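You operate a simulated robot arm through the tools that you are given. There is no shell and no other tool. Be economical: measure what you need, move in short steps, check, and stop when the job is done.

You run a simulated two-armed robot. Do the job below in one go: nothing can be reset, and whatever is moved stays where it is left.

Task
Put the shaker that says "pearls" from the top of the sideboard in the glass bowl there and the shaker that says "nibs" on the far left cubby of the sideboard. Shut the small upper door of the right cabinet. Fetch the bowl of pearls and set it on the top of the small turntable. Shut the lower right door of the right cabinet. The order is free. Set down upright: shaker.

The check looks at the end state, three seconds after you hand in, the way a careful person would. Anything else that was tipped, shoved, dropped, spilled or broken makes it a failure.

Robot
Two 7-joint arms with two-finger parallel grippers on one trunk, on a base that drives. Base frame: it is fixed to the floor where the robot stands at the start and does not move with it; the origin is under the middle of the robot, x ahead of it, y to its left, z up. Lengths are in m, angles in rad, forces in N, time in s.
The left shoulder is at the start at [0.05, 0.161, 1.098], the right one opposite. With the tool pointing down near the work surface each hand reaches from about 0.22 to 0.68 m from the robot's upright axis, wherever it stands, measured 20 degrees to its own side. Places, roughly: bowl of pearls [-12, -0.75, 1]; far left cubby of the sideboard (34x19 cm) [0.54, 0.4, 0.42]; glass bowl (11x12x6 cm) [0.5, -0.1, 0.8]; lower right door of the right cabinet [0.3, -1.6, 0.6]; shaker [0.5, 0, 0.75]; small upper door of the right cabinet [0.3, -1.5, 1.4]; top of the small turntable [-10.5, -2.2, 0.8]. Payload 3.43 kg a hand.
The tool frame of a hand sits at the grasp point between the pads (the TCP): z along the fingers, y along the line on which they close. The tips reach 0.03 m beyond it. Largest opening 0.094 m; finger width 0.028, thickness 0.01; the body of the gripper, 0.05 by 0.096 m, starts 0.055 m behind the TCP.
Orientation is that of the tool frame in the base frame, as a unit quaternion [x, y, z, w]. With the fingers straight down and closing along the base's y, the tool's x points along the base's -x, its y along +y and its z along -z.

Tools
- The arms move only by the tool servo_tool. It takes "left_targets", "right_targets" or both (then of equal length, played together; a hand with none holds still); each is a list that holds one entry, the list of rows, each a list of 7 numbers: the shift along the base's x, y, z in m, then the turn, a rotation vector about the base's x, y, z in rad, then the gripper command, from -1 (shut) to 1 (fully open), values between in proportion. In form: [[[tx, ty, tz, wx, wy, wz, jaw], ...]]. A call has 1 to 8 rows; each row is the pose to reach, as a shift and turn from the pose commanded when the call began. Each row takes 0.2 s and may step no farther than 0.05 m and 0.15 rad from the row before; otherwise, or with a gripper value out of range, the whole call is refused. Where a pose cannot be reached the arm comes as near as it can. A force on the tool above 40 N (or 10 N above the force at the start of the call, whichever is more), or a blocked arm, ends the call early, and 0.2 s more pass. Each finger travels about 0.045 m/s and halts on what it meets, pressing with about 40 N; the grip force reading is that of the motor and also rises with nothing between the fingers. The clock runs only during rows and for 0.2 s after the last one: add rows that repeat a pose to give the fingers time. The reply holds the time, the measured pose of the TCP, the force on the tool along the base axes, the opening and the grip force, in the units named above and with some noise, with the torque about the TCP (base axes, N m) and any sound that the robot's microphone picked up.
- Cameras (640 x 400 px; columns grow to the right, rows downward): "scene" is now at [0.1289, -0.004, 1.2299]; the picture's right is [-0.08, -1.00, 0.00], its down [-0.50, 0.04, -0.86] and it looks along [0.86, -0.07, -0.50] (base axes); focal length 214 px, centre (320, 200). "left" rides on the left gripper at [0.076, -0.014, -0.102] in its tool frame; the picture's right is [0.18, 0.98, 0.00], its down [-0.75, 0.14, -0.64] and it looks along [-0.63, 0.12, 0.77] (tool axes); focal length 243 px, centre (320, 200). "right" rides on the right gripper at [0.076, 0.014, -0.103] in its tool frame; the picture's right is [-0.18, 0.98, 0.00], its down [-0.75, -0.14, -0.64] and it looks along [-0.63, -0.12, 0.77] (tool axes); focal length 243 px, centre (320, 200). There is no depth. A picture from a camera that has moved, and an enlarged one, comes with that camera's place and axes in the base frame and with its lens.
- grab_frame(camera): a new picture of that camera. The clock stands still meanwhile.
- slide_trunk(by): slides the trunk up (or, below 0, down) by that many m; the arms and the scene camera ride with it, the base frame stays. It gives what a move gives, with no picture.
- roll_base(legs): drives the robot by 1 to 6 legs, each [ahead, left, turn to the left] in m, m and rad, along the robot's own axes; the way and the turn of a leg run together, so that a leg with both is an arc; at most 1.5 m and 3.142 rad a leg. The arms and the cameras ride along, it lands a little off, and it stops where it bumps. It gives what a move gives.
- aim_head(pan, tilt): turns the head with the scene camera to pan (to the left, within 1.396 rad either way) and tilt (down, from -0.506 to 1.204), counted from straight ahead of the robot. It gives what a move gives.
- close_up(camera, box): a new picture of the part [left, top, right, bottom] of that camera's present view, enlarged. The clock stands still meanwhile.
- hand_in(): hands the job in; it is judged then, once.

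Work in short steps. Places have to be worked out from the pictures, the camera data and where the tool is seen: move nearer, look again, correct. Check each grasp and each placing, and mend what went wrong. You have 165 turns and 130 pictures in all, those below and enlarged ones among them. Open the grippers and draw the arms clear of the work before you hand the job in, unless the task says otherwise; then end with one line.

The tools are called as a command line: name --argument value ..., lists and objects as JSON in quotes. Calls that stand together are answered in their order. servo_tool: Moves the arms, as the interface text tells. Its arguments: {"type":"object","properties":{"left_targets":{"type":"array","items":{"type":"array","items":{"type":"array","items":{"type":"number"}}}},"right_targets":{"type":"array","items":{"type":"array","items":{"type":"array","items":{"type":"number"}}}}},"required":[]} The other tools are called the same way: slide_trunk (by) slides the trunk up or down; roll_base (legs) drives the base; aim_head (pan, tilt) turns the head that bears the scene camera; grab_frame (camera) takes a picture; close_up (camera, box) takes an enlarged picture of a part of a camera's view; hand_in () hands the job in.

At the start:

```text
time: 0.0
left_tool_pos: [0.4276, 0.1995, 1.0586]
left_tool_rot: [0.0, 1.0, 0.0, 0.0]
left_contact_force: [0.5, -0.7, 0.1]
left_moment: [0.01, -0.02, 0.01]
left_finger_gap: 0.0938
left_gripper_force: 0.1
right_tool_pos: [0.4755, -0.219, 1.106]
right_tool_rot: [0.0, 1.0, 0.0, 0.0]
right_contact_force: [0.2, 0.0, 0.2]
right_moment: [0.03, 0.01, -0.04]
right_finger_gap: 0.0943
right_gripper_force: 0.0
trunk travel left (down, up): [-0.125, 0.142]
robot x, y, heading: [0.0006, -0.0019, -0.004]
head pan, tilt: [-0.08, 0.529]
```

scene: 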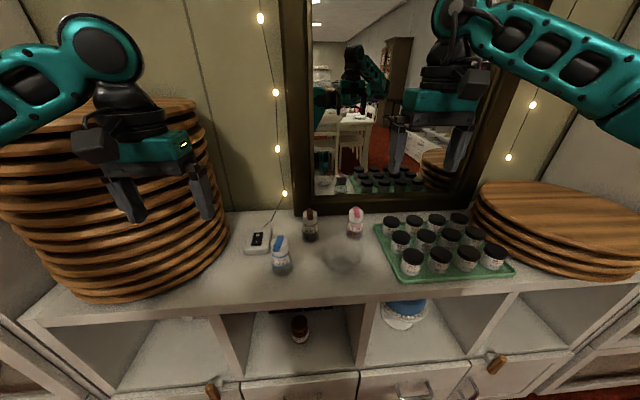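
right: 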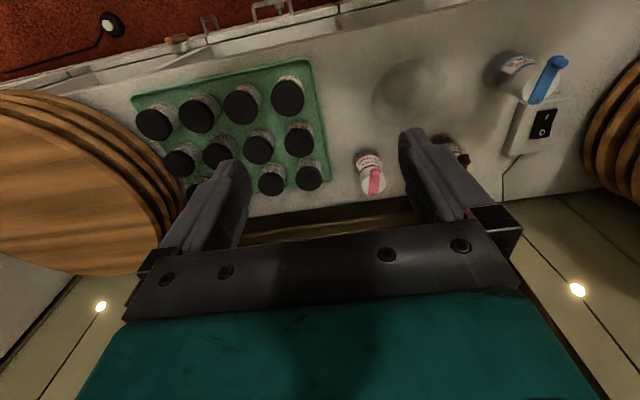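
left: 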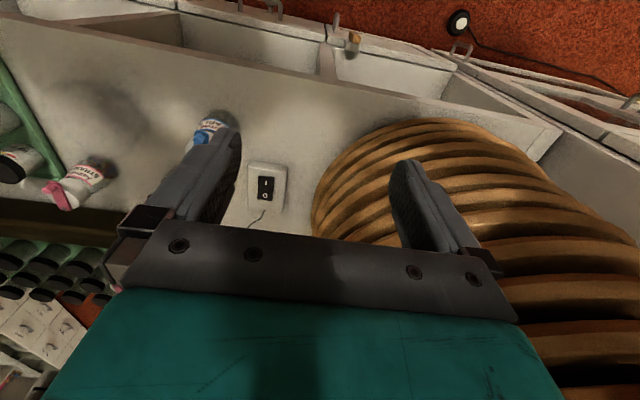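

The scene shows three shakers (blue, brown, pink) and a barely visible glass bowl. I'll enlarge to read the labels.

close_up --camera "scene" --box '[240, 195, 400, 295]'

close_up --camera "right" --box '[340, 40, 580, 210]'

```text
4.00 times, centred on (320, 245) of scene
camera zoom: at [0.1289, -0.004, 1.2299], right [-0.08, -1.0, 0.0], down [-0.5, 0.04, -0.86], along [0.86, -0.07, -0.5], focal length 858 px, centre (320, 20)
```

zoom: 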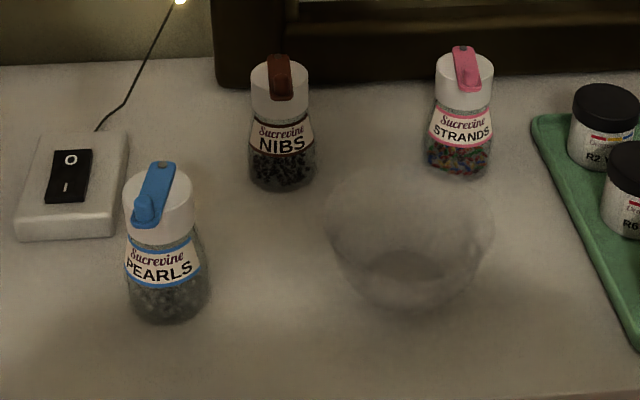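

```text
2.35 times, centred on (460, 125) of right
camera zoom: at [0.4004, -0.2046, 1.208], right [0.18, 0.98, 0.0], down [0.75, -0.14, 0.64], along [0.63, -0.12, -0.77], focal length 571 px, centre (-9, 376)
```

zoom: 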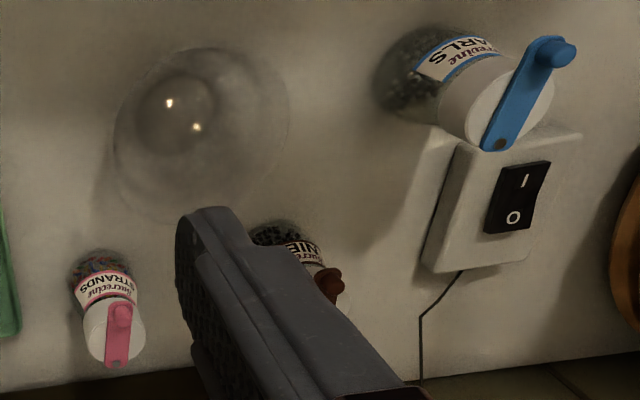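

Blue is "pearls", around (0.54, 0.065); brown is "nibs", around (0.66, -0.02). The bowl is near (0.54, -0.097). I'll draw the left hand back and bring the right hand above the pearls shaker.

servo_tool --left_targets '[[[-0.03, 0.015, 0.02, 0, 0, 0, 1], [-0.06, 0.03, 0.03, 0, 0, 0, 1], [-0.09, 0.045, 0.04, 0, 0, 0, 1], [-0.12, 0.06, 0.04, 0, 0, 0, 1], [-0.14, 0.075, 0.04, 0, 0, 0, 1], [-0.16, 0.09, 0.04, 0, 0, 0, 1], [-0.16, 0.09, 0.04, 0, 0, 0, 1], [-0.16, 0.09, 0.04, 0, 0, 0, 1]]]' --right_targets '[[[0, 0.02, 0, 0, 0, 0, 1], [0.01, 0.06, 0, 0, 0, 0, 1], [0.02, 0.1, -0.01, 0, 0, 0, 1], [0.03, 0.14, -0.03, 0, 0, 0, 1], [0.04, 0.18, -0.05, 0, 0, 0, 1], [0.05, 0.22, -0.07, 0, 0, 0, 1], [0.06, 0.255, -0.09, 0, 0, 0, 1], [0.065, 0.284, -0.106, 0, 0, 0, 1]]]'

grab_frame --camera "right"

grab_frame --camera "scene"

```text
time: 1.8
left_tool_pos: [0.2691, 0.2904, 1.0957]
left_tool_rot: [0.0, 1.0, 0.001, 0.001]
left_contact_force: [0.3, 0.2, -0.2]
left_moment: [-0.04, 0.02, 0.02]
left_finger_gap: 0.094
left_gripper_force: 0.0
right_tool_pos: [0.5409, 0.0644, 0.9986]
right_tool_rot: [0.0, 1.0, 0.0, 0.0]
right_contact_force: [-0.1, 0.2, -0.5]
right_moment: [-0.01, -0.01, 0.02]
right_finger_gap: 0.0939
right_gripper_force: 0.1
trunk travel left (down, up): [-0.125, 0.142]
robot x, y, heading: [0.0022, -0.0026, -0.006]
head pan, tilt: [-0.08, 0.529]
```

```text
124 pictures are left
camera right: at [0.4659, 0.0785, 1.1007], right [0.18, 0.98, 0.0], down [0.75, -0.14, 0.64], along [0.63, -0.12, -0.77], focal length 243 px, centre (320, 200)
```

right: 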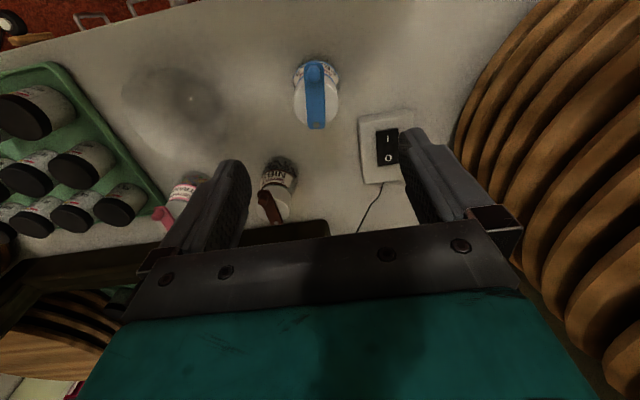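

```text
123 pictures are left
camera scene: at [0.1289, -0.0035, 1.2299], right [-0.08, -1.0, 0.0], down [-0.5, 0.04, -0.86], along [0.86, -0.07, -0.5], focal length 214 px, centre (320, 200)
```

scene: 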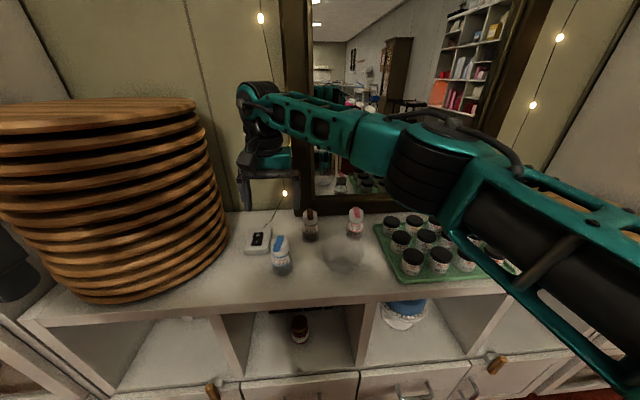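

The cap centre works out to (0.535, 0.063). I'll lower to z≈0.875 with the fingers open and check.

servo_tool --right_targets '[[[-0.003, -0.001, -0.03, 0, 0, 0, 1], [-0.0055, -0.002, -0.06, 0, 0, 0, 1], [-0.0055, -0.002, -0.09, 0, 0, 0, 1], [-0.0055, -0.002, -0.11, 0, 0, 0, 1], [-0.0055, -0.002, -0.12, 0, 0, 0, 1], [-0.0055, -0.002, -0.123, 0, 0, 0, 1]]]'

grab_frame --camera "right"

close_up --camera "scene" --box '[220, 170, 380, 290]'

```text
time: 3.2
left_tool_pos: [0.2694, 0.2898, 1.0956]
left_tool_rot: [0.0, 1.0, 0.0, 0.0]
left_contact_force: [0.1, 0.0, 0.4]
left_moment: [-0.03, 0.02, -0.01]
left_finger_gap: 0.0944
left_gripper_force: 0.0
right_tool_pos: [0.5345, 0.0633, 0.8759]
right_tool_rot: [0.0, 1.0, 0.001, 0.001]
right_contact_force: [-1.6, 0.6, 0.1]
right_moment: [0.0, -0.01, 0.02]
right_finger_gap: 0.0937
right_gripper_force: 0.0
trunk travel left (down, up): [-0.125, 0.142]
robot x, y, heading: [0.0037, 0.0002, 0.004]
head pan, tilt: [-0.08, 0.529]
```

```text
122 pictures are left
camera right: at [0.4596, 0.0778, 0.9778], right [0.18, 0.98, 0.0], down [0.75, -0.14, 0.64], along [0.63, -0.12, -0.77], focal length 243 px, centre (320, 200)
```

right: 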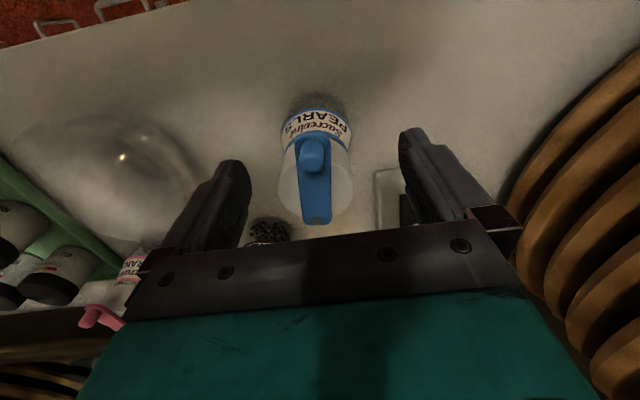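

```text
3.33 times, centred on (300, 230) of scene
camera zoom: at [0.1289, -0.004, 1.2299], right [-0.08, -1.0, 0.0], down [-0.5, 0.04, -0.86], along [0.86, -0.07, -0.5], focal length 715 px, centre (387, 100)
```

zoom: 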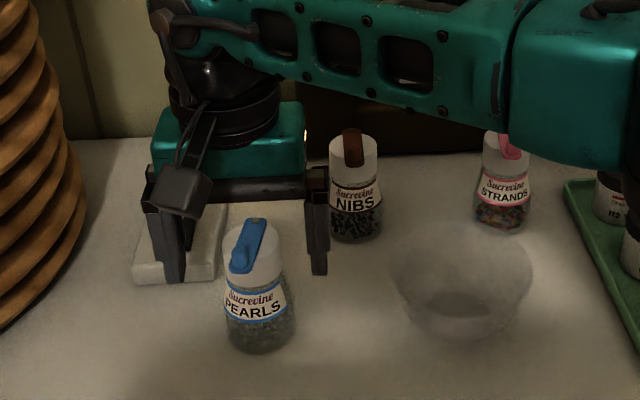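

The cap sits centred between the fingers (cap about z 0.856–0.88). I'll raise 5 mm and close.

servo_tool --right_targets '[[[0, -0.002, 0.005, 0, 0, 0, 1], [0, -0.002, 0.005, 0, 0, 0, -0.2], [0, -0.002, 0.005, 0, 0, 0, -1], [0, -0.002, 0.005, 0, 0, 0, -1], [0, -0.002, 0.005, 0, 0, 0, -1], [0, -0.002, 0.005, 0, 0, 0, -1], [0, -0.002, 0.005, 0, 0, 0, -1]]]'

close_up --camera "scene" --box '[220, 170, 380, 290]'

```text
time: 4.8
left_tool_pos: [0.2697, 0.2891, 1.0973]
left_tool_rot: [0.0, 1.0, 0.0, 0.0]
left_contact_force: [-0.1, 0.8, 0.6]
left_moment: [0.0, 0.05, 0.03]
left_finger_gap: 0.0941
left_gripper_force: 0.1
right_tool_pos: [0.536, 0.06, 0.8829]
right_tool_rot: [0.0, 1.0, 0.0, 0.0]
right_contact_force: [-0.8, -0.6, 0.7]
right_moment: [-0.02, 0.02, 0.01]
right_finger_gap: 0.046
right_gripper_force: 40.1
trunk travel left (down, up): [-0.125, 0.142]
robot x, y, heading: [-0.0003, 0.0001, 0.001]
head pan, tilt: [-0.08, 0.529]
```

```text
3.33 times, centred on (300, 230) of scene
camera zoom: at [0.1289, -0.0041, 1.2299], right [-0.08, -1.0, 0.0], down [-0.5, 0.04, -0.86], along [0.86, -0.07, -0.5], focal length 715 px, centre (387, 100)
```

zoom: 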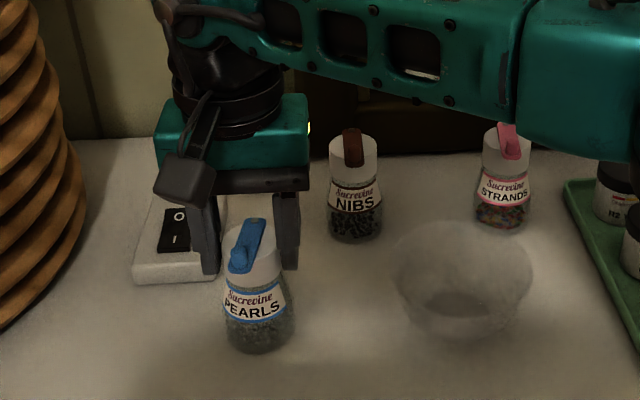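

It is gripped at 46 mm. I'll lift 0.11 m straight up.

servo_tool --right_targets '[[[0, 0, 0.015, 0, 0, 0, -1], [0, 0, 0.04, 0, 0, 0, -1], [0, 0, 0.07, 0, 0, 0, -1], [0, 0, 0.1, 0, 0, 0, -1], [0, -0.02, 0.12, 0, 0, 0, -1], [0, -0.05, 0.12, 0, 0, 0, -1]]]'

grab_frame --camera "right"

close_up --camera "scene" --box '[220, 170, 400, 290]'

```text
time: 6.2
left_tool_pos: [0.2696, 0.2892, 1.097]
left_tool_rot: [0.0, 1.0, 0.0, -0.001]
left_contact_force: [0.1, -0.3, 0.8]
left_moment: [-0.03, 0.03, 0.03]
left_finger_gap: 0.0938
left_gripper_force: 0.1
right_tool_pos: [0.5347, 0.0117, 1.0023]
right_tool_rot: [0.0, 1.0, 0.0, 0.001]
right_contact_force: [0.0, 0.7, -2.4]
right_moment: [0.0, -0.02, 0.01]
right_finger_gap: 0.0457
right_gripper_force: 40.7
trunk travel left (down, up): [-0.125, 0.142]
robot x, y, heading: [0.0026, 0.0052, -0.002]
head pan, tilt: [-0.08, 0.529]
```

```text
119 pictures are left
camera right: at [0.4594, 0.0262, 1.1046], right [0.18, 0.98, 0.0], down [0.75, -0.14, 0.64], along [0.63, -0.12, -0.77], focal length 243 px, centre (320, 200)
```

right: 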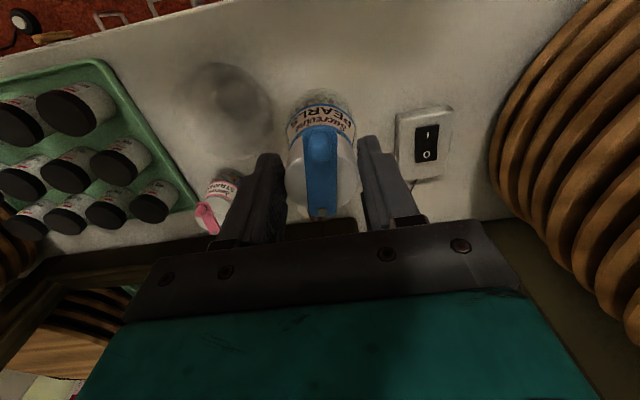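

```text
3.33 times, centred on (310, 230) of scene
camera zoom: at [0.1291, -0.0045, 1.2299], right [-0.08, -1.0, 0.0], down [-0.5, 0.04, -0.86], along [0.86, -0.07, -0.5], focal length 715 px, centre (353, 100)
```

zoom: 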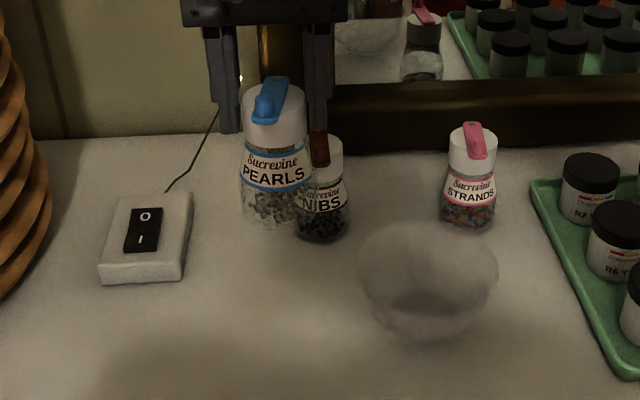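

The shaker hangs upright. Scene gives the bowl at (0.547, -0.10); I'll enlarge the wrist view to cross-check.

close_up --camera "right" --box '[160, 40, 320, 180]'

```text
2.86 times, centred on (240, 110) of right
camera zoom: at [0.4594, 0.0262, 1.1046], right [0.18, 0.98, 0.0], down [0.75, -0.14, 0.64], along [0.63, -0.12, -0.77], focal length 693 px, centre (549, 457)
```

zoom: 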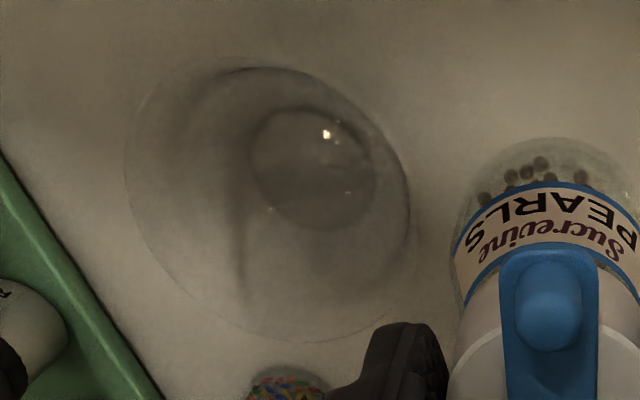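

Combining both views, the bowl centre is about (0.540, -0.097) with a 55 mm floor. I'll move above it and check before lowering.

servo_tool --right_targets '[[[0.001, -0.03, 0, 0, 0, 0, -1], [0.003, -0.065, 0, 0, 0, 0, -1], [0.005, -0.095, 0, 0, 0, 0, -1], [0.005, -0.109, 0, 0, 0, 0, -1], [0.005, -0.109, -0.03, 0, 0, 0, -1], [0.005, -0.109, -0.045, 0, 0, 0, -1]]]'

grab_frame --camera "right"

close_up --camera "scene" --box '[260, 170, 420, 290]'

```text
time: 7.6
left_tool_pos: [0.2696, 0.29, 1.0966]
left_tool_rot: [0.0, 1.0, 0.001, 0.0]
left_contact_force: [-0.6, -0.4, -0.2]
left_moment: [0.01, -0.02, -0.02]
left_finger_gap: 0.0939
left_gripper_force: 0.0
right_tool_pos: [0.5389, -0.0959, 0.9545]
right_tool_rot: [0.0, 1.0, 0.001, 0.0]
right_contact_force: [0.4, 0.8, -2.0]
right_moment: [-0.01, 0.04, 0.01]
right_finger_gap: 0.0456
right_gripper_force: 39.4
trunk travel left (down, up): [-0.125, 0.142]
robot x, y, heading: [0.0004, 0.0023, -0.002]
head pan, tilt: [-0.08, 0.529]
```

```text
116 pictures are left
camera right: at [0.4641, -0.082, 1.0569], right [0.18, 0.98, 0.0], down [0.75, -0.14, 0.64], along [0.63, -0.12, -0.77], focal length 243 px, centre (320, 200)
```

right: 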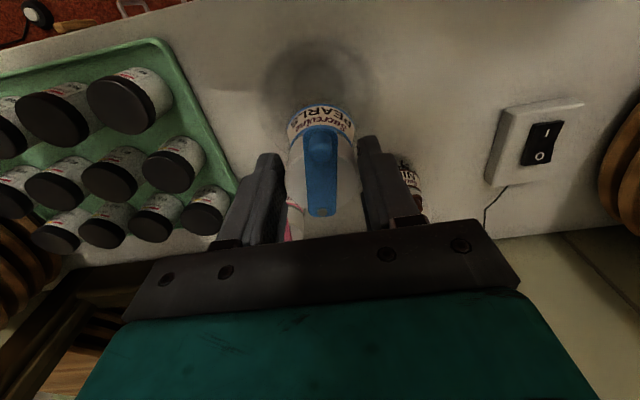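

```text
3.33 times, centred on (340, 230) of scene
camera zoom: at [0.1292, -0.0041, 1.2299], right [-0.08, -1.0, 0.0], down [-0.5, 0.04, -0.86], along [0.86, -0.07, -0.5], focal length 715 px, centre (253, 100)
```

zoom: 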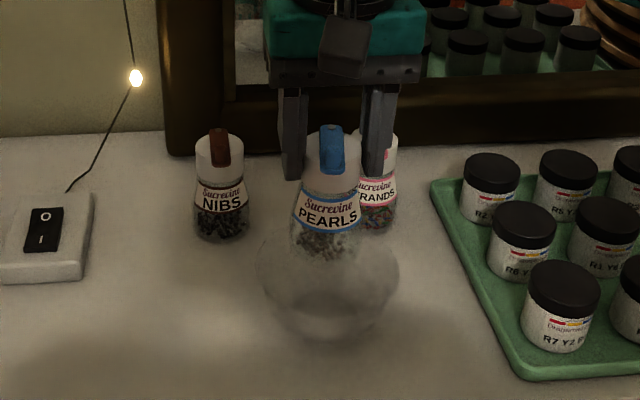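

Shaker is within about 3 mm of the bowl's centre. I'll nudge -2 mm in y, lower to near-contact, and watch force.

servo_tool --right_targets '[[[0.001, -0.003, -0.02, 0, 0, 0, -1], [0.001, -0.003, -0.04, 0, 0, 0, -1], [0.001, -0.003, -0.055, 0, 0, 0, -1], [0.001, -0.003, -0.06, 0, 0, 0, -1], [0.001, -0.003, -0.064, 0, 0, 0, -1], [0.001, -0.003, -0.064, 0, 0, 0, -1]]]'

close_up --camera "scene" --box '[260, 170, 420, 290]'

```text
time: 9.0
left_tool_pos: [0.2686, 0.2894, 1.0963]
left_tool_rot: [0.0, 1.0, 0.0, 0.001]
left_contact_force: [0.5, 0.0, 0.2]
left_moment: [-0.01, 0.02, -0.02]
left_finger_gap: 0.0942
left_gripper_force: 0.0
right_tool_pos: [0.5414, -0.1006, 0.8936]
right_tool_rot: [0.0, 1.0, 0.001, 0.001]
right_contact_force: [-3.5, 0.5, 7.6]
right_moment: [0.11, 0.07, 0.02]
right_finger_gap: 0.0459
right_gripper_force: 40.1
trunk travel left (down, up): [-0.125, 0.142]
robot x, y, heading: [0.0006, 0.0003, -0.0]
head pan, tilt: [-0.08, 0.529]
```

```text
3.33 times, centred on (340, 230) of scene
camera zoom: at [0.128, -0.0037, 1.2302], right [-0.08, -1.0, 0.0], down [-0.5, 0.04, -0.86], along [0.86, -0.07, -0.5], focal length 715 px, centre (253, 100)
```

zoom: 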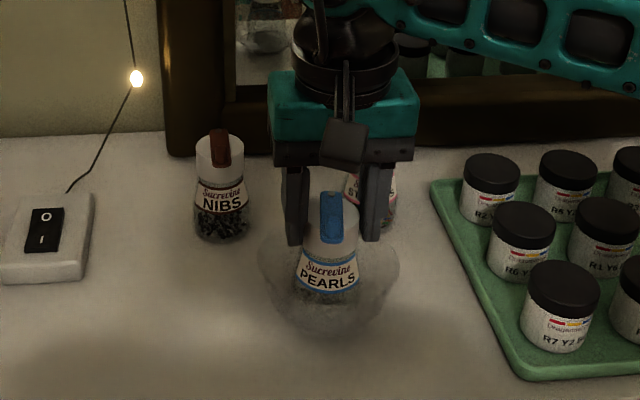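

Contact at z≈0.893 with a small -x push, so the shaker is slightly too far forward. I'll shift -3 mm in x and settle.

servo_tool --right_targets '[[[-0.002, 0, 0.002, 0, 0, 0, -1], [-0.004, 0, 0.002, 0, 0, 0, -1], [-0.004, 0, -0.001, 0, 0, 0, -1], [-0.004, 0, -0.003, 0, 0, 0, -1], [-0.004, 0, -0.003, 0, 0, 0, -1]]]'

```text
time: 10.2
left_tool_pos: [0.2699, 0.2901, 1.0969]
left_tool_rot: [0.0, 1.0, 0.0, 0.0]
left_contact_force: [-0.6, -0.3, -0.2]
left_moment: [0.0, -0.02, 0.04]
left_finger_gap: 0.094
left_gripper_force: 0.1
right_tool_pos: [0.538, -0.1006, 0.8905]
right_tool_rot: [0.0, 1.0, 0.001, 0.0]
right_contact_force: [3.5, 2.6, 6.9]
right_moment: [0.15, -0.27, 0.04]
right_finger_gap: 0.0456
right_gripper_force: 39.9
trunk travel left (down, up): [-0.125, 0.142]
robot x, y, heading: [0.0012, -0.0023, 0.003]
head pan, tilt: [-0.08, 0.529]
```

It sank 3 mm; forces now push +x/+y slightly. I'll shift by 1–1.5 mm and press gently.

servo_tool --right_targets '[[[0.0015, 0.0015, 0, 0, 0, 0, -1], [0.0015, 0.0015, -0.002, 0, 0, 0, -1], [0.0015, 0.0015, -0.003, 0, 0, 0, -1], [0.0015, 0.0015, -0.003, 0, 0, 0, -1]]]'

close_up --camera "scene" --box '[290, 190, 390, 290]'

grab_frame --camera "right"

```text
time: 11.2
left_tool_pos: [0.267, 0.2898, 1.0979]
left_tool_rot: [0.0, 1.0, 0.0, 0.001]
left_contact_force: [0.4, 0.0, 0.2]
left_moment: [0.0, 0.01, 0.01]
left_finger_gap: 0.0941
left_gripper_force: 0.1
right_tool_pos: [0.5367, -0.1003, 0.8915]
right_tool_rot: [0.001, 1.0, 0.0, 0.003]
right_contact_force: [0.4, -3.6, 24.8]
right_moment: [-0.3, -0.06, 0.07]
right_finger_gap: 0.0456
right_gripper_force: 40.0
trunk travel left (down, up): [-0.125, 0.142]
robot x, y, heading: [-0.0014, 0.0014, 0.006]
head pan, tilt: [-0.08, 0.529]
```

```text
4.00 times, centred on (340, 240) of scene
camera zoom: at [0.1268, -0.004, 1.2305], right [-0.08, -1.0, 0.0], down [-0.5, 0.04, -0.86], along [0.86, -0.07, -0.5], focal length 858 px, centre (240, 40)
```

zoom: 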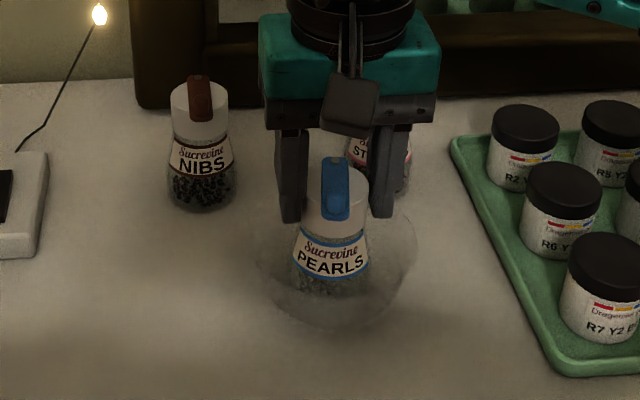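

```text
112 pictures are left
camera right: at [0.4614, -0.0861, 0.9917], right [0.19, 0.98, 0.0], down [0.75, -0.14, 0.65], along [0.63, -0.12, -0.76], focal length 243 px, centre (320, 200)
```

right: 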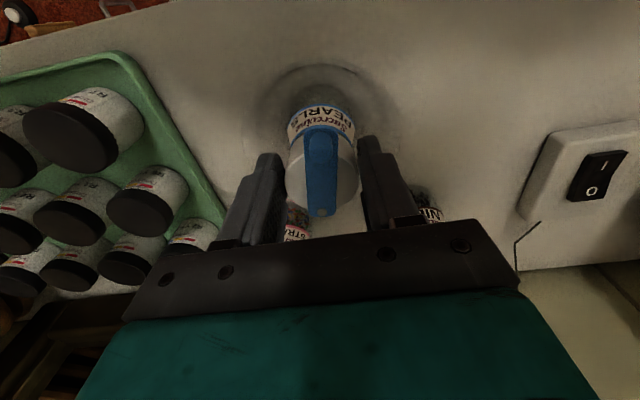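

It is seated (25 N upward at z 0.8915). I'll unload 3 mm, then open slowly.

servo_tool --right_targets '[[[0, 0, 0.0035, 0, 0, 0, -1], [0, 0, 0.0035, 0, 0, 0, -1], [0, 0, 0.0035, 0, 0, 0, 0.2], [0, 0, 0.0035, 0, 0, 0, 0.6], [0, 0, 0.0035, 0, 0, 0, 1], [0, 0, 0.0035, 0, 0, 0, 1]]]'

close_up --camera "scene" --box '[290, 190, 390, 290]'

```text
time: 12.6
left_tool_pos: [0.2691, 0.2902, 1.0962]
left_tool_rot: [0.0, 1.0, 0.0, 0.0]
left_contact_force: [0.5, -0.3, -0.3]
left_moment: [-0.03, -0.02, -0.02]
left_finger_gap: 0.0941
left_gripper_force: 0.0
right_tool_pos: [0.5381, -0.1014, 0.8902]
right_tool_rot: [0.0, 1.0, 0.0, 0.0]
right_contact_force: [0.2, 0.2, 0.2]
right_moment: [-0.01, 0.01, 0.02]
right_finger_gap: 0.0939
right_gripper_force: 0.1
trunk travel left (down, up): [-0.125, 0.142]
robot x, y, heading: [-0.0005, 0.0008, 0.0]
head pan, tilt: [-0.08, 0.529]
```

```text
4.00 times, centred on (340, 240) of scene
camera zoom: at [0.1289, -0.004, 1.2299], right [-0.08, -1.0, 0.0], down [-0.5, 0.04, -0.86], along [0.86, -0.07, -0.5], focal length 858 px, centre (240, 40)
```

zoom: 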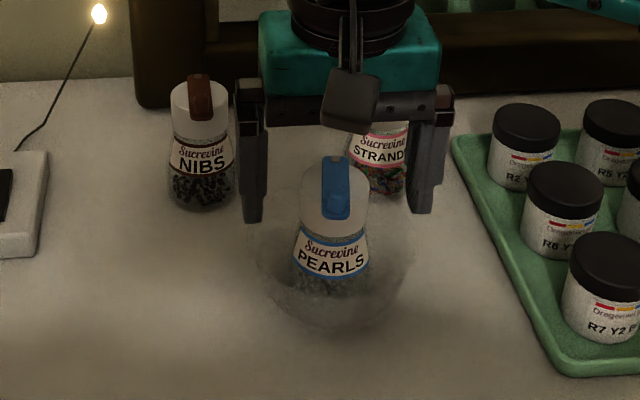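

The shaker stands upright in the bowl. I'll retreat straight up and look at the left cubby with the head.

servo_tool --right_targets '[[[0, 0, 0.02, 0, 0, 0, 1], [0, 0, 0.05, 0, 0, 0, 1], [0, 0, 0.09, 0, 0, 0, 1], [0, 0, 0.13, 0, 0, 0, 1], [-0.03, -0.04, 0.15, 0, 0, 0, 1], [-0.06, -0.07, 0.17, 0, 0, 0, 1], [-0.09, -0.1, 0.18, 0, 0, 0, 1], [-0.1, -0.12, 0.2, 0, 0, 0, 1]]]'

aim_head --pan 0.3 --tilt 0.9

grab_frame --camera "scene"

```text
refused: row 5 steps farther than a row can; nothing moved
```

```text
time: 13.4
left_tool_pos: [0.2689, 0.2897, 1.0964]
left_tool_rot: [0.0, 1.0, 0.0, 0.001]
left_contact_force: [-0.7, 0.8, -0.1]
left_moment: [-0.01, 0.02, 0.0]
left_finger_gap: 0.0941
left_gripper_force: 0.1
right_tool_pos: [0.5382, -0.1009, 0.8921]
right_tool_rot: [0.0, 1.0, 0.0, 0.0]
right_contact_force: [0.0, -1.4, -0.6]
right_moment: [0.01, -0.04, 0.01]
right_finger_gap: 0.0942
right_gripper_force: 0.0
trunk travel left (down, up): [-0.125, 0.142]
robot x, y, heading: [-0.0006, -0.0003, -0.001]
head pan, tilt: [0.3, 0.901]
```

```text
110 pictures are left
camera scene: at [0.1111, 0.0256, 1.1988], right [0.29, -0.96, 0.0], down [-0.75, -0.23, -0.62], along [0.59, 0.18, -0.78], focal length 214 px, centre (320, 200)
```

scene: 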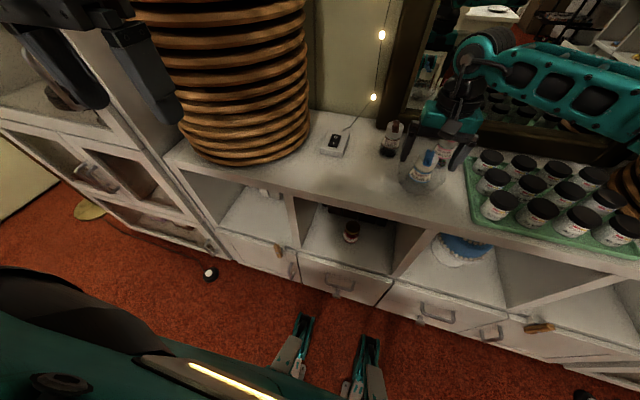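

The step was too long; I repeat the retreat with smaller rows. The left cubby floor is around z 0.43 with a mouth at x≈0.42, y 0.21–0.53, under the countertop; I'll use the left hand pitched 45° forward for it.

servo_tool --right_targets '[[[0, 0, 0.02, 0, 0, 0, 1], [0, 0, 0.05, 0, 0, 0, 1], [0, 0, 0.09, 0, 0, 0, 1], [0, 0, 0.13, 0, 0, 0, 1], [-0.03, -0.02, 0.15, 0, 0, 0, 1], [-0.06, -0.05, 0.17, 0, 0, 0, 1], [-0.09, -0.08, 0.18, 0, 0, 0, 1], [-0.12, -0.11, 0.2, 0, 0, 0, 1]]]'

servo_tool --right_targets '[[[-0.03, -0.03, 0.01, 0, 0, 0, 1], [-0.06, -0.06, 0.01, 0, 0, 0, 1], [-0.09, -0.09, 0.01, 0, 0, 0, 1], [-0.12, -0.09, 0.01, 0, 0, 0, 1]]]'

roll_base --legs '[[0, -0.15, 0]]'

aim_head --pan 0.2 --tilt 0.55

grab_frame --camera "scene"

```text
time: 15.2
left_tool_pos: [0.2687, 0.2901, 1.0971]
left_tool_rot: [0.0, 1.0, 0.0, 0.0]
left_contact_force: [0.0, -0.5, -0.1]
left_moment: [-0.01, 0.02, -0.01]
left_finger_gap: 0.0938
left_gripper_force: 0.0
right_tool_pos: [0.4184, -0.2091, 1.0953]
right_tool_rot: [0.0, 1.0, 0.0, 0.0]
right_contact_force: [-0.6, -0.1, -0.2]
right_moment: [0.03, -0.01, -0.02]
right_finger_gap: 0.0938
right_gripper_force: 0.1
trunk travel left (down, up): [-0.125, 0.142]
robot x, y, heading: [-0.0002, -0.0005, 0.002]
head pan, tilt: [0.3, 0.901]
```

```text
time: 16.2
left_tool_pos: [0.2697, 0.2901, 1.0963]
left_tool_rot: [0.0, 1.0, 0.001, -0.001]
left_contact_force: [-0.4, -0.3, 0.7]
left_moment: [0.0, 0.04, -0.01]
left_finger_gap: 0.0942
left_gripper_force: 0.1
right_tool_pos: [0.3, -0.2994, 1.104]
right_tool_rot: [0.0, 1.0, 0.0, 0.0]
right_contact_force: [0.0, 1.1, -0.4]
right_moment: [0.01, 0.0, -0.05]
right_finger_gap: 0.0938
right_gripper_force: 0.1
trunk travel left (down, up): [-0.125, 0.142]
robot x, y, heading: [0.0019, -0.002, 0.002]
head pan, tilt: [0.3, 0.901]
```

```text
time: 17.6
left_tool_pos: [0.2695, 0.14, 1.0958]
left_tool_rot: [0.001, 1.0, 0.0, -0.001]
left_contact_force: [0.6, -0.1, 0.0]
left_moment: [0.02, 0.02, -0.02]
left_finger_gap: 0.0939
left_gripper_force: 0.1
right_tool_pos: [0.2992, -0.451, 1.1035]
right_tool_rot: [0.002, 1.0, 0.0, 0.0]
right_contact_force: [0.2, 0.1, 0.9]
right_moment: [0.01, -0.03, -0.01]
right_finger_gap: 0.0941
right_gripper_force: 0.0
trunk travel left (down, up): [-0.125, 0.142]
robot x, y, heading: [0.0021, -0.1471, -0.002]
head pan, tilt: [0.3, 0.901]
```

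```text
time: 18.4
left_tool_pos: [0.2706, 0.1392, 1.0962]
left_tool_rot: [0.001, 1.0, 0.0, -0.001]
left_contact_force: [-0.1, 0.1, 0.3]
left_moment: [-0.01, -0.03, -0.01]
left_finger_gap: 0.0939
left_gripper_force: 0.0
right_tool_pos: [0.2984, -0.4499, 1.1033]
right_tool_rot: [0.002, 1.0, 0.0, -0.001]
right_contact_force: [0.6, 1.4, 0.7]
right_moment: [0.01, -0.01, -0.01]
right_finger_gap: 0.0939
right_gripper_force: 0.1
trunk travel left (down, up): [-0.125, 0.142]
robot x, y, heading: [0.003, -0.1492, -0.004]
head pan, tilt: [0.201, 0.55]
```

```text
109 pictures are left
camera scene: at [0.1267, -0.1283, 1.2279], right [0.2, -0.98, 0.0], down [-0.51, -0.1, -0.85], along [0.84, 0.17, -0.52], focal length 214 px, centre (320, 200)
```

scene: 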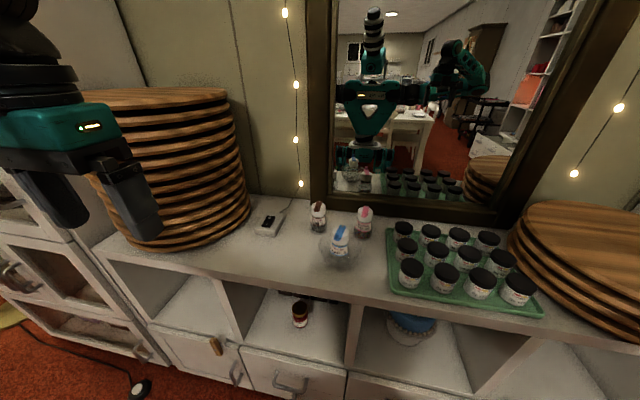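

I'll pitch the left hand 45° forward while moving it to the front of the nibs shaker.

servo_tool --left_targets '[[[0.02, -0.01, 0.01, 0, -0.11, 0, 1], [0.04, -0.02, 0.02, 0, -0.22, 0, 1], [0.06, -0.04, 0.02, 0, -0.33, 0, 1], [0.08, -0.06, 0.02, 0, -0.44, 0, 1], [0.1, -0.08, 0.01, 0, -0.55, 0, 1], [0.12, -0.11, 0, 0, -0.66, 0, 1], [0.15, -0.14, -0.01, 0, -0.785, 0, 1], [0.18, -0.157, -0.03, 0, -0.785, 0, 1]]]'

servo_tool --left_targets '[[[0.03, 0, -0.02, 0, 0, 0, 1], [0.06, 0, -0.04, 0, 0, 0, 1], [0.09, 0, -0.07, 0, 0, 0, 1], [0.11, 0, -0.09, 0, 0, 0, 1]]]'

grab_frame --camera "left"

grab_frame --camera "scene"

```text
time: 20.2
left_tool_pos: [0.4532, -0.0165, 1.066]
left_tool_rot: [0.002, 0.924, -0.001, 0.382]
left_contact_force: [0.6, -0.5, 0.7]
left_moment: [-0.04, 0.02, -0.01]
left_finger_gap: 0.094
left_gripper_force: 0.0
right_tool_pos: [0.3, -0.4493, 1.1031]
right_tool_rot: [0.001, 1.0, 0.0, 0.0]
right_contact_force: [0.5, 0.1, 0.0]
right_moment: [-0.01, 0.0, 0.0]
right_finger_gap: 0.0942
right_gripper_force: 0.0
trunk travel left (down, up): [-0.125, 0.142]
robot x, y, heading: [-0.0023, -0.1494, -0.0]
head pan, tilt: [0.201, 0.55]
```

```text
time: 21.2
left_tool_pos: [0.5615, -0.0166, 0.9746]
left_tool_rot: [0.001, 0.924, 0.001, 0.383]
left_contact_force: [-0.2, 0.0, 0.4]
left_moment: [-0.01, -0.01, 0.01]
left_finger_gap: 0.0941
left_gripper_force: 0.0
right_tool_pos: [0.2989, -0.4495, 1.103]
right_tool_rot: [0.003, 1.0, -0.001, 0.0]
right_contact_force: [0.4, -1.2, -0.2]
right_moment: [0.0, 0.0, 0.0]
right_finger_gap: 0.094
right_gripper_force: 0.0
trunk travel left (down, up): [-0.125, 0.142]
robot x, y, heading: [-0.0004, -0.1503, -0.002]
head pan, tilt: [0.201, 0.55]
```

```text
108 pictures are left
camera left: at [0.4332, -0.0306, 0.994], right [-0.13, 0.98, -0.13], down [0.08, 0.14, 0.99], along [0.99, 0.12, -0.1], focal length 243 px, centre (320, 200)
```

left: 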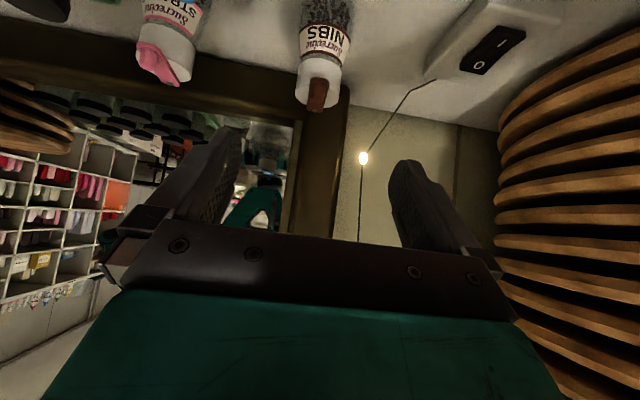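

```text
107 pictures are left
camera scene: at [0.1269, -0.1283, 1.228], right [0.2, -0.98, 0.0], down [-0.51, -0.1, -0.85], along [0.84, 0.17, -0.52], focal length 214 px, centre (320, 200)
```

scene: 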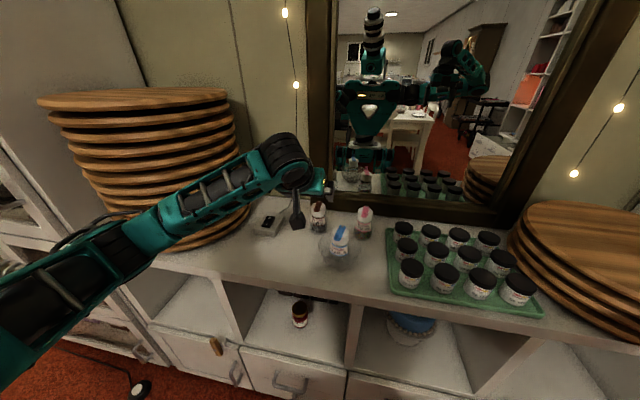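

Elbow stays in front of the stack. I'll creep closer along the approach and take closer looks to fix the nibs position.

servo_tool --left_targets '[[[0.02, -0.001, -0.02, 0, 0, 0, 1], [0.035, -0.002, -0.04, 0, 0, 0, 1]]]'

grab_frame --camera "left"

close_up --camera "scene" --box '[250, 170, 410, 270]'

```text
time: 21.9
left_tool_pos: [0.5942, -0.0204, 0.9337]
left_tool_rot: [0.002, 0.924, 0.0, 0.382]
left_contact_force: [0.0, -0.8, 0.4]
left_moment: [0.01, -0.03, 0.0]
left_finger_gap: 0.0938
left_gripper_force: 0.1
right_tool_pos: [0.2989, -0.4515, 1.1042]
right_tool_rot: [0.002, 1.0, -0.001, 0.0]
right_contact_force: [0.1, 0.0, 0.0]
right_moment: [0.0, 0.04, 0.02]
right_finger_gap: 0.0944
right_gripper_force: 0.0
trunk travel left (down, up): [-0.125, 0.142]
robot x, y, heading: [-0.0006, -0.147, -0.002]
head pan, tilt: [0.201, 0.55]
```

```text
106 pictures are left
camera left: at [0.4671, -0.0337, 0.9536], right [-0.13, 0.98, -0.13], down [0.08, 0.14, 0.99], along [0.99, 0.12, -0.1], focal length 243 px, centre (320, 200)
```

left: 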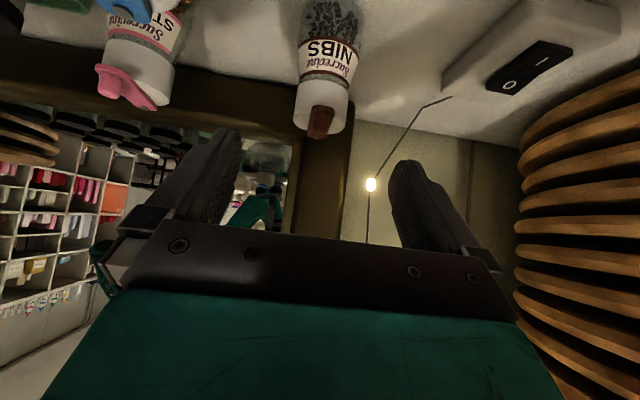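

```text
4.00 times, centred on (330, 220) of scene
camera zoom: at [0.1269, -0.1283, 1.228], right [0.2, -0.98, 0.0], down [-0.51, -0.1, -0.85], along [0.84, 0.17, -0.52], focal length 858 px, centre (280, 120)
```

zoom: 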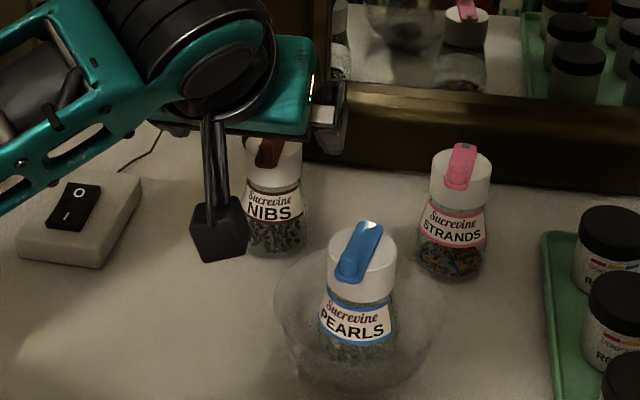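

Nibs is about (0.655, -0.019), cap top near z 0.87. I'll advance in to grasp position with fingers open and check.

servo_tool --left_targets '[[[0.015, 0.001, -0.017, 0, 0, 0, 1], [0.03, 0.001, -0.036, 0, 0, 0, 1], [0.042, 0.001, -0.053, 0, 0, 0, 1], [0.054, 0.001, -0.066, 0, 0, 0, 1]]]'

grab_frame --camera "left"

close_up --camera "scene" --box '[250, 170, 410, 270]'

```text
time: 22.9
left_tool_pos: [0.649, -0.0165, 0.8713]
left_tool_rot: [0.001, 0.924, 0.0, 0.382]
left_contact_force: [0.3, -0.9, 0.3]
left_moment: [-0.01, -0.02, 0.0]
left_finger_gap: 0.0937
left_gripper_force: 0.0
right_tool_pos: [0.3001, -0.4491, 1.1035]
right_tool_rot: [0.002, 1.0, 0.0, 0.0]
right_contact_force: [0.7, -0.1, 0.8]
right_moment: [0.0, -0.03, -0.02]
right_finger_gap: 0.0939
right_gripper_force: 0.0
trunk travel left (down, up): [-0.125, 0.142]
robot x, y, heading: [0.0014, -0.1469, 0.003]
head pan, tilt: [0.201, 0.55]
```

```text
104 pictures are left
camera left: at [0.5218, -0.0303, 0.8908], right [-0.13, 0.98, -0.13], down [0.08, 0.14, 0.99], along [0.99, 0.12, -0.1], focal length 243 px, centre (320, 200)
```

left: 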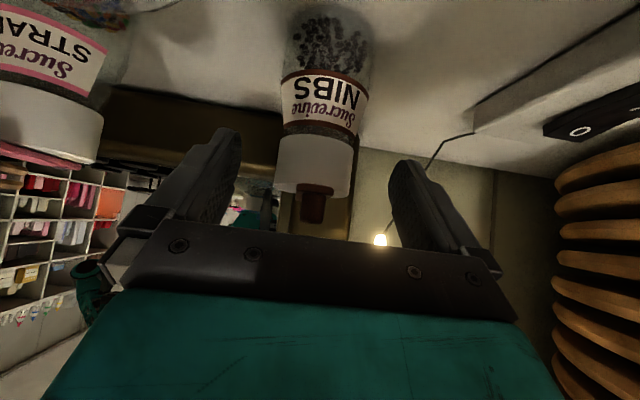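

```text
4.00 times, centred on (330, 220) of scene
camera zoom: at [0.1268, -0.1283, 1.228], right [0.2, -0.98, 0.0], down [-0.51, -0.1, -0.85], along [0.84, 0.17, -0.52], focal length 858 px, centre (280, 120)
```

zoom: 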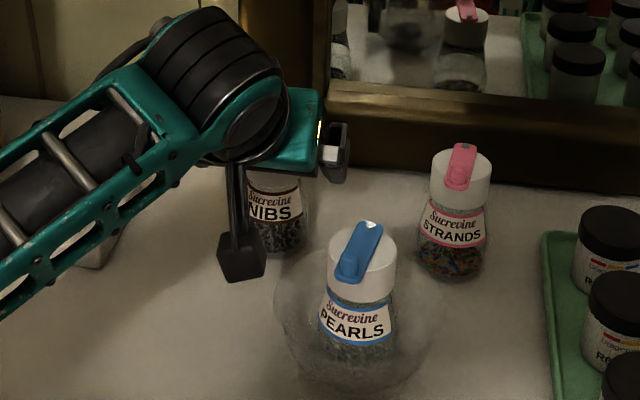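

Cap centre is about (0.662, -0.018, 0.859). I'll adjust by (+0.009, -0.002, -0.009) and close.

servo_tool --left_targets '[[[0.009, -0.002, -0.009, 0, 0, 0, 1], [0.009, -0.002, -0.009, 0, 0, 0, 0.2], [0.009, -0.002, -0.009, 0, 0, 0, -1], [0.009, -0.002, -0.009, 0, 0, 0, -1], [0.009, -0.002, -0.009, 0, 0, 0, -1], [0.009, -0.002, -0.009, 0, 0, 0, -1], [0.009, -0.002, -0.009, 0, 0, 0, -1]]]'

grab_frame --camera "left"

```text
time: 24.4
left_tool_pos: [0.6572, -0.0194, 0.8615]
left_tool_rot: [0.001, 0.924, 0.0, 0.382]
left_contact_force: [-0.6, -0.7, 0.4]
left_moment: [-0.06, -0.07, -0.03]
left_finger_gap: 0.0487
left_gripper_force: 40.1
right_tool_pos: [0.2985, -0.4493, 1.1042]
right_tool_rot: [0.002, 1.0, 0.001, 0.001]
right_contact_force: [-0.1, 1.0, 0.3]
right_moment: [0.0, -0.02, 0.0]
right_finger_gap: 0.094
right_gripper_force: 0.1
trunk travel left (down, up): [-0.125, 0.142]
robot x, y, heading: [-0.0001, -0.1489, -0.0]
head pan, tilt: [0.201, 0.55]
```

```text
102 pictures are left
camera left: at [0.5306, -0.033, 0.8807], right [-0.13, 0.98, -0.13], down [0.08, 0.14, 0.99], along [0.99, 0.12, -0.1], focal length 243 px, centre (320, 200)
```

left: 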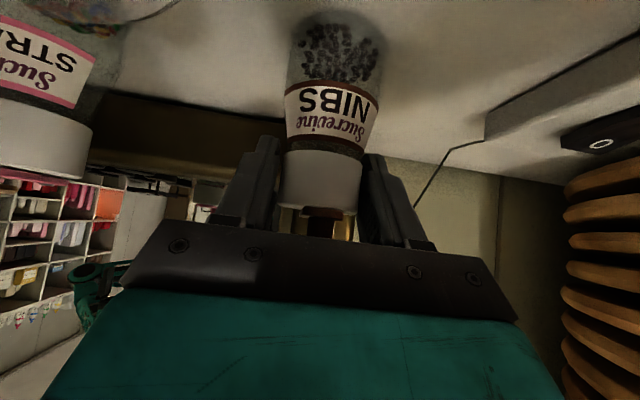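

Gripped at 49 mm. I'll lift 0.14 m and then pull back to clear the counter.

servo_tool --left_targets '[[[0, 0, 0.02, 0, 0, 0, -1], [0, 0, 0.05, 0, 0, 0, -1], [0, 0, 0.09, 0, 0, 0, -1], [0, 0, 0.13, 0, 0, 0, -1], [-0.04, 0, 0.15, 0, 0, 0, -1], [-0.08, 0, 0.15, 0, 0, 0, -1], [-0.12, 0, 0.15, 0, 0, 0, -1], [-0.16, 0, 0.15, 0, 0, 0, -1]]]'

grab_frame --camera "scene"

```text
time: 26.2
left_tool_pos: [0.4968, -0.0202, 1.0103]
left_tool_rot: [0.001, 0.924, 0.0, 0.383]
left_contact_force: [0.1, -0.6, -3.3]
left_moment: [-0.03, -0.02, -0.01]
left_finger_gap: 0.0489
left_gripper_force: 40.0
right_tool_pos: [0.2998, -0.4482, 1.1043]
right_tool_rot: [0.002, 1.0, 0.0, 0.0]
right_contact_force: [0.2, 0.2, 0.2]
right_moment: [0.0, 0.0, 0.03]
right_finger_gap: 0.0942
right_gripper_force: 0.1
trunk travel left (down, up): [-0.125, 0.142]
robot x, y, heading: [0.0005, -0.1494, -0.005]
head pan, tilt: [0.201, 0.55]
```

```text
101 pictures are left
camera scene: at [0.1267, -0.1271, 1.228], right [0.2, -0.98, 0.0], down [-0.51, -0.1, -0.85], along [0.84, 0.17, -0.52], focal length 214 px, centre (320, 200)
```

scene: 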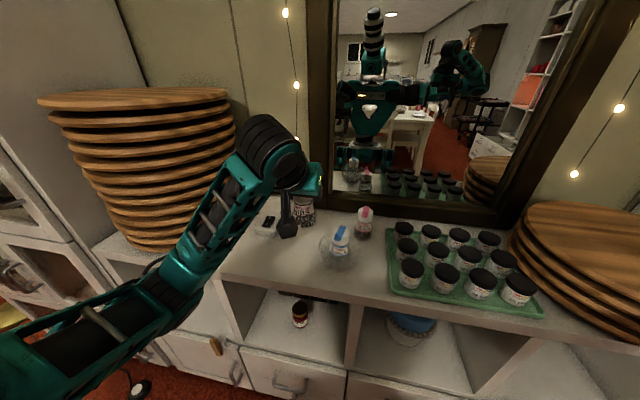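

Nibs is held. I'll drive back 0.2 m, left 0.33 m, lower the trunk, then look down-left at the cubby.

roll_base --legs '[[-0.2, 0, 0], [0, 0.33, 0]]'

slide_trunk --by -0.12

aim_head --pan 0.1 --tilt 0.75

grab_frame --camera "scene"

```text
time: 29.6
left_tool_pos: [0.299, 0.2988, 1.0102]
left_tool_rot: [0.005, 0.924, -0.001, 0.383]
left_contact_force: [0.6, -0.4, -1.5]
left_moment: [-0.02, 0.02, -0.03]
left_finger_gap: 0.049
left_gripper_force: 39.8
right_tool_pos: [0.0969, -0.1277, 1.1035]
right_tool_rot: [0.005, 1.0, 0.0, 0.0]
right_contact_force: [0.3, 0.8, 0.6]
right_moment: [-0.01, -0.02, 0.01]
right_finger_gap: 0.0942
right_gripper_force: 0.0
trunk travel left (down, up): [-0.125, 0.142]
robot x, y, heading: [-0.2003, 0.1728, -0.01]
head pan, tilt: [0.201, 0.55]
```

```text
time: 31.1
left_tool_pos: [0.2979, 0.2985, 0.8914]
left_tool_rot: [0.005, 0.924, -0.001, 0.383]
left_contact_force: [-1.3, 0.1, -1.7]
left_moment: [-0.03, 0.02, -0.01]
left_finger_gap: 0.0491
left_gripper_force: 40.1
right_tool_pos: [0.0959, -0.1289, 0.9842]
right_tool_rot: [0.006, 1.0, 0.0, 0.0]
right_contact_force: [1.0, -0.1, 0.7]
right_moment: [-0.02, 0.01, 0.01]
right_finger_gap: 0.094
right_gripper_force: 0.1
trunk travel left (down, up): [-0.005, 0.262]
robot x, y, heading: [-0.2031, 0.1755, -0.007]
head pan, tilt: [0.201, 0.55]
```

```text
time: 31.8
left_tool_pos: [0.2988, 0.2983, 0.8909]
left_tool_rot: [0.005, 0.924, -0.002, 0.382]
left_contact_force: [0.3, 0.0, -2.5]
left_moment: [0.0, 0.01, 0.01]
left_finger_gap: 0.0487
left_gripper_force: 39.9
right_tool_pos: [0.0962, -0.1285, 0.9839]
right_tool_rot: [0.005, 1.0, 0.0, 0.0]
right_contact_force: [-0.2, 0.7, -0.5]
right_moment: [0.0, 0.0, 0.05]
right_finger_gap: 0.0938
right_gripper_force: 0.1
trunk travel left (down, up): [-0.005, 0.262]
robot x, y, heading: [-0.1991, 0.1726, -0.007]
head pan, tilt: [0.099, 0.75]
```

```text
100 pictures are left
camera scene: at [-0.0794, 0.1848, 1.0906], right [0.09, -1.0, 0.0], down [-0.68, -0.06, -0.73], along [0.73, 0.07, -0.68], focal length 214 px, centre (320, 200)
```

scene: 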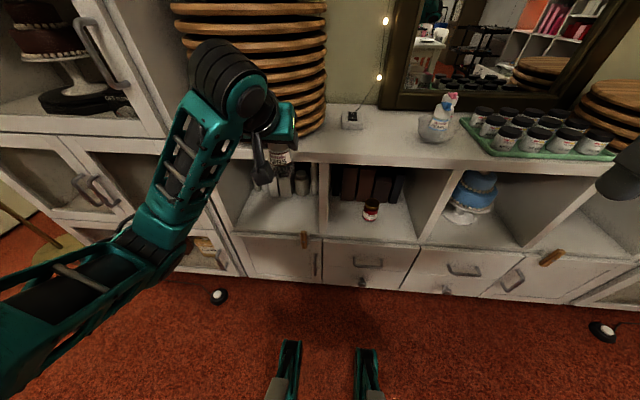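

The cubby is visible, with white jars at its back. I'll enlarge it.

close_up --camera "scene" --box '[210, 140, 350, 260]'

```text
3.33 times, centred on (280, 200) of scene
camera zoom: at [-0.0794, 0.1848, 1.0906], right [0.09, -1.0, 0.0], down [-0.68, -0.06, -0.73], along [0.73, 0.07, -0.68], focal length 715 px, centre (453, 200)
```

zoom: 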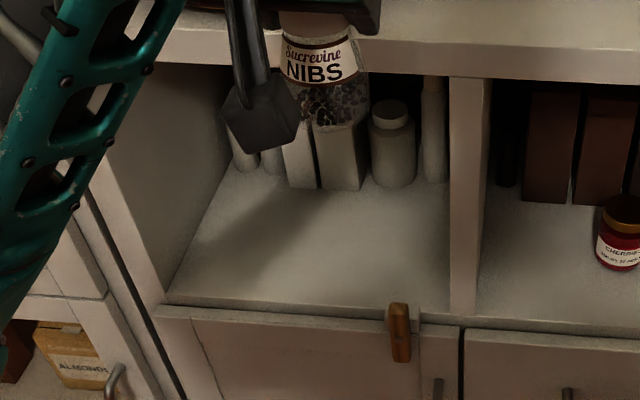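

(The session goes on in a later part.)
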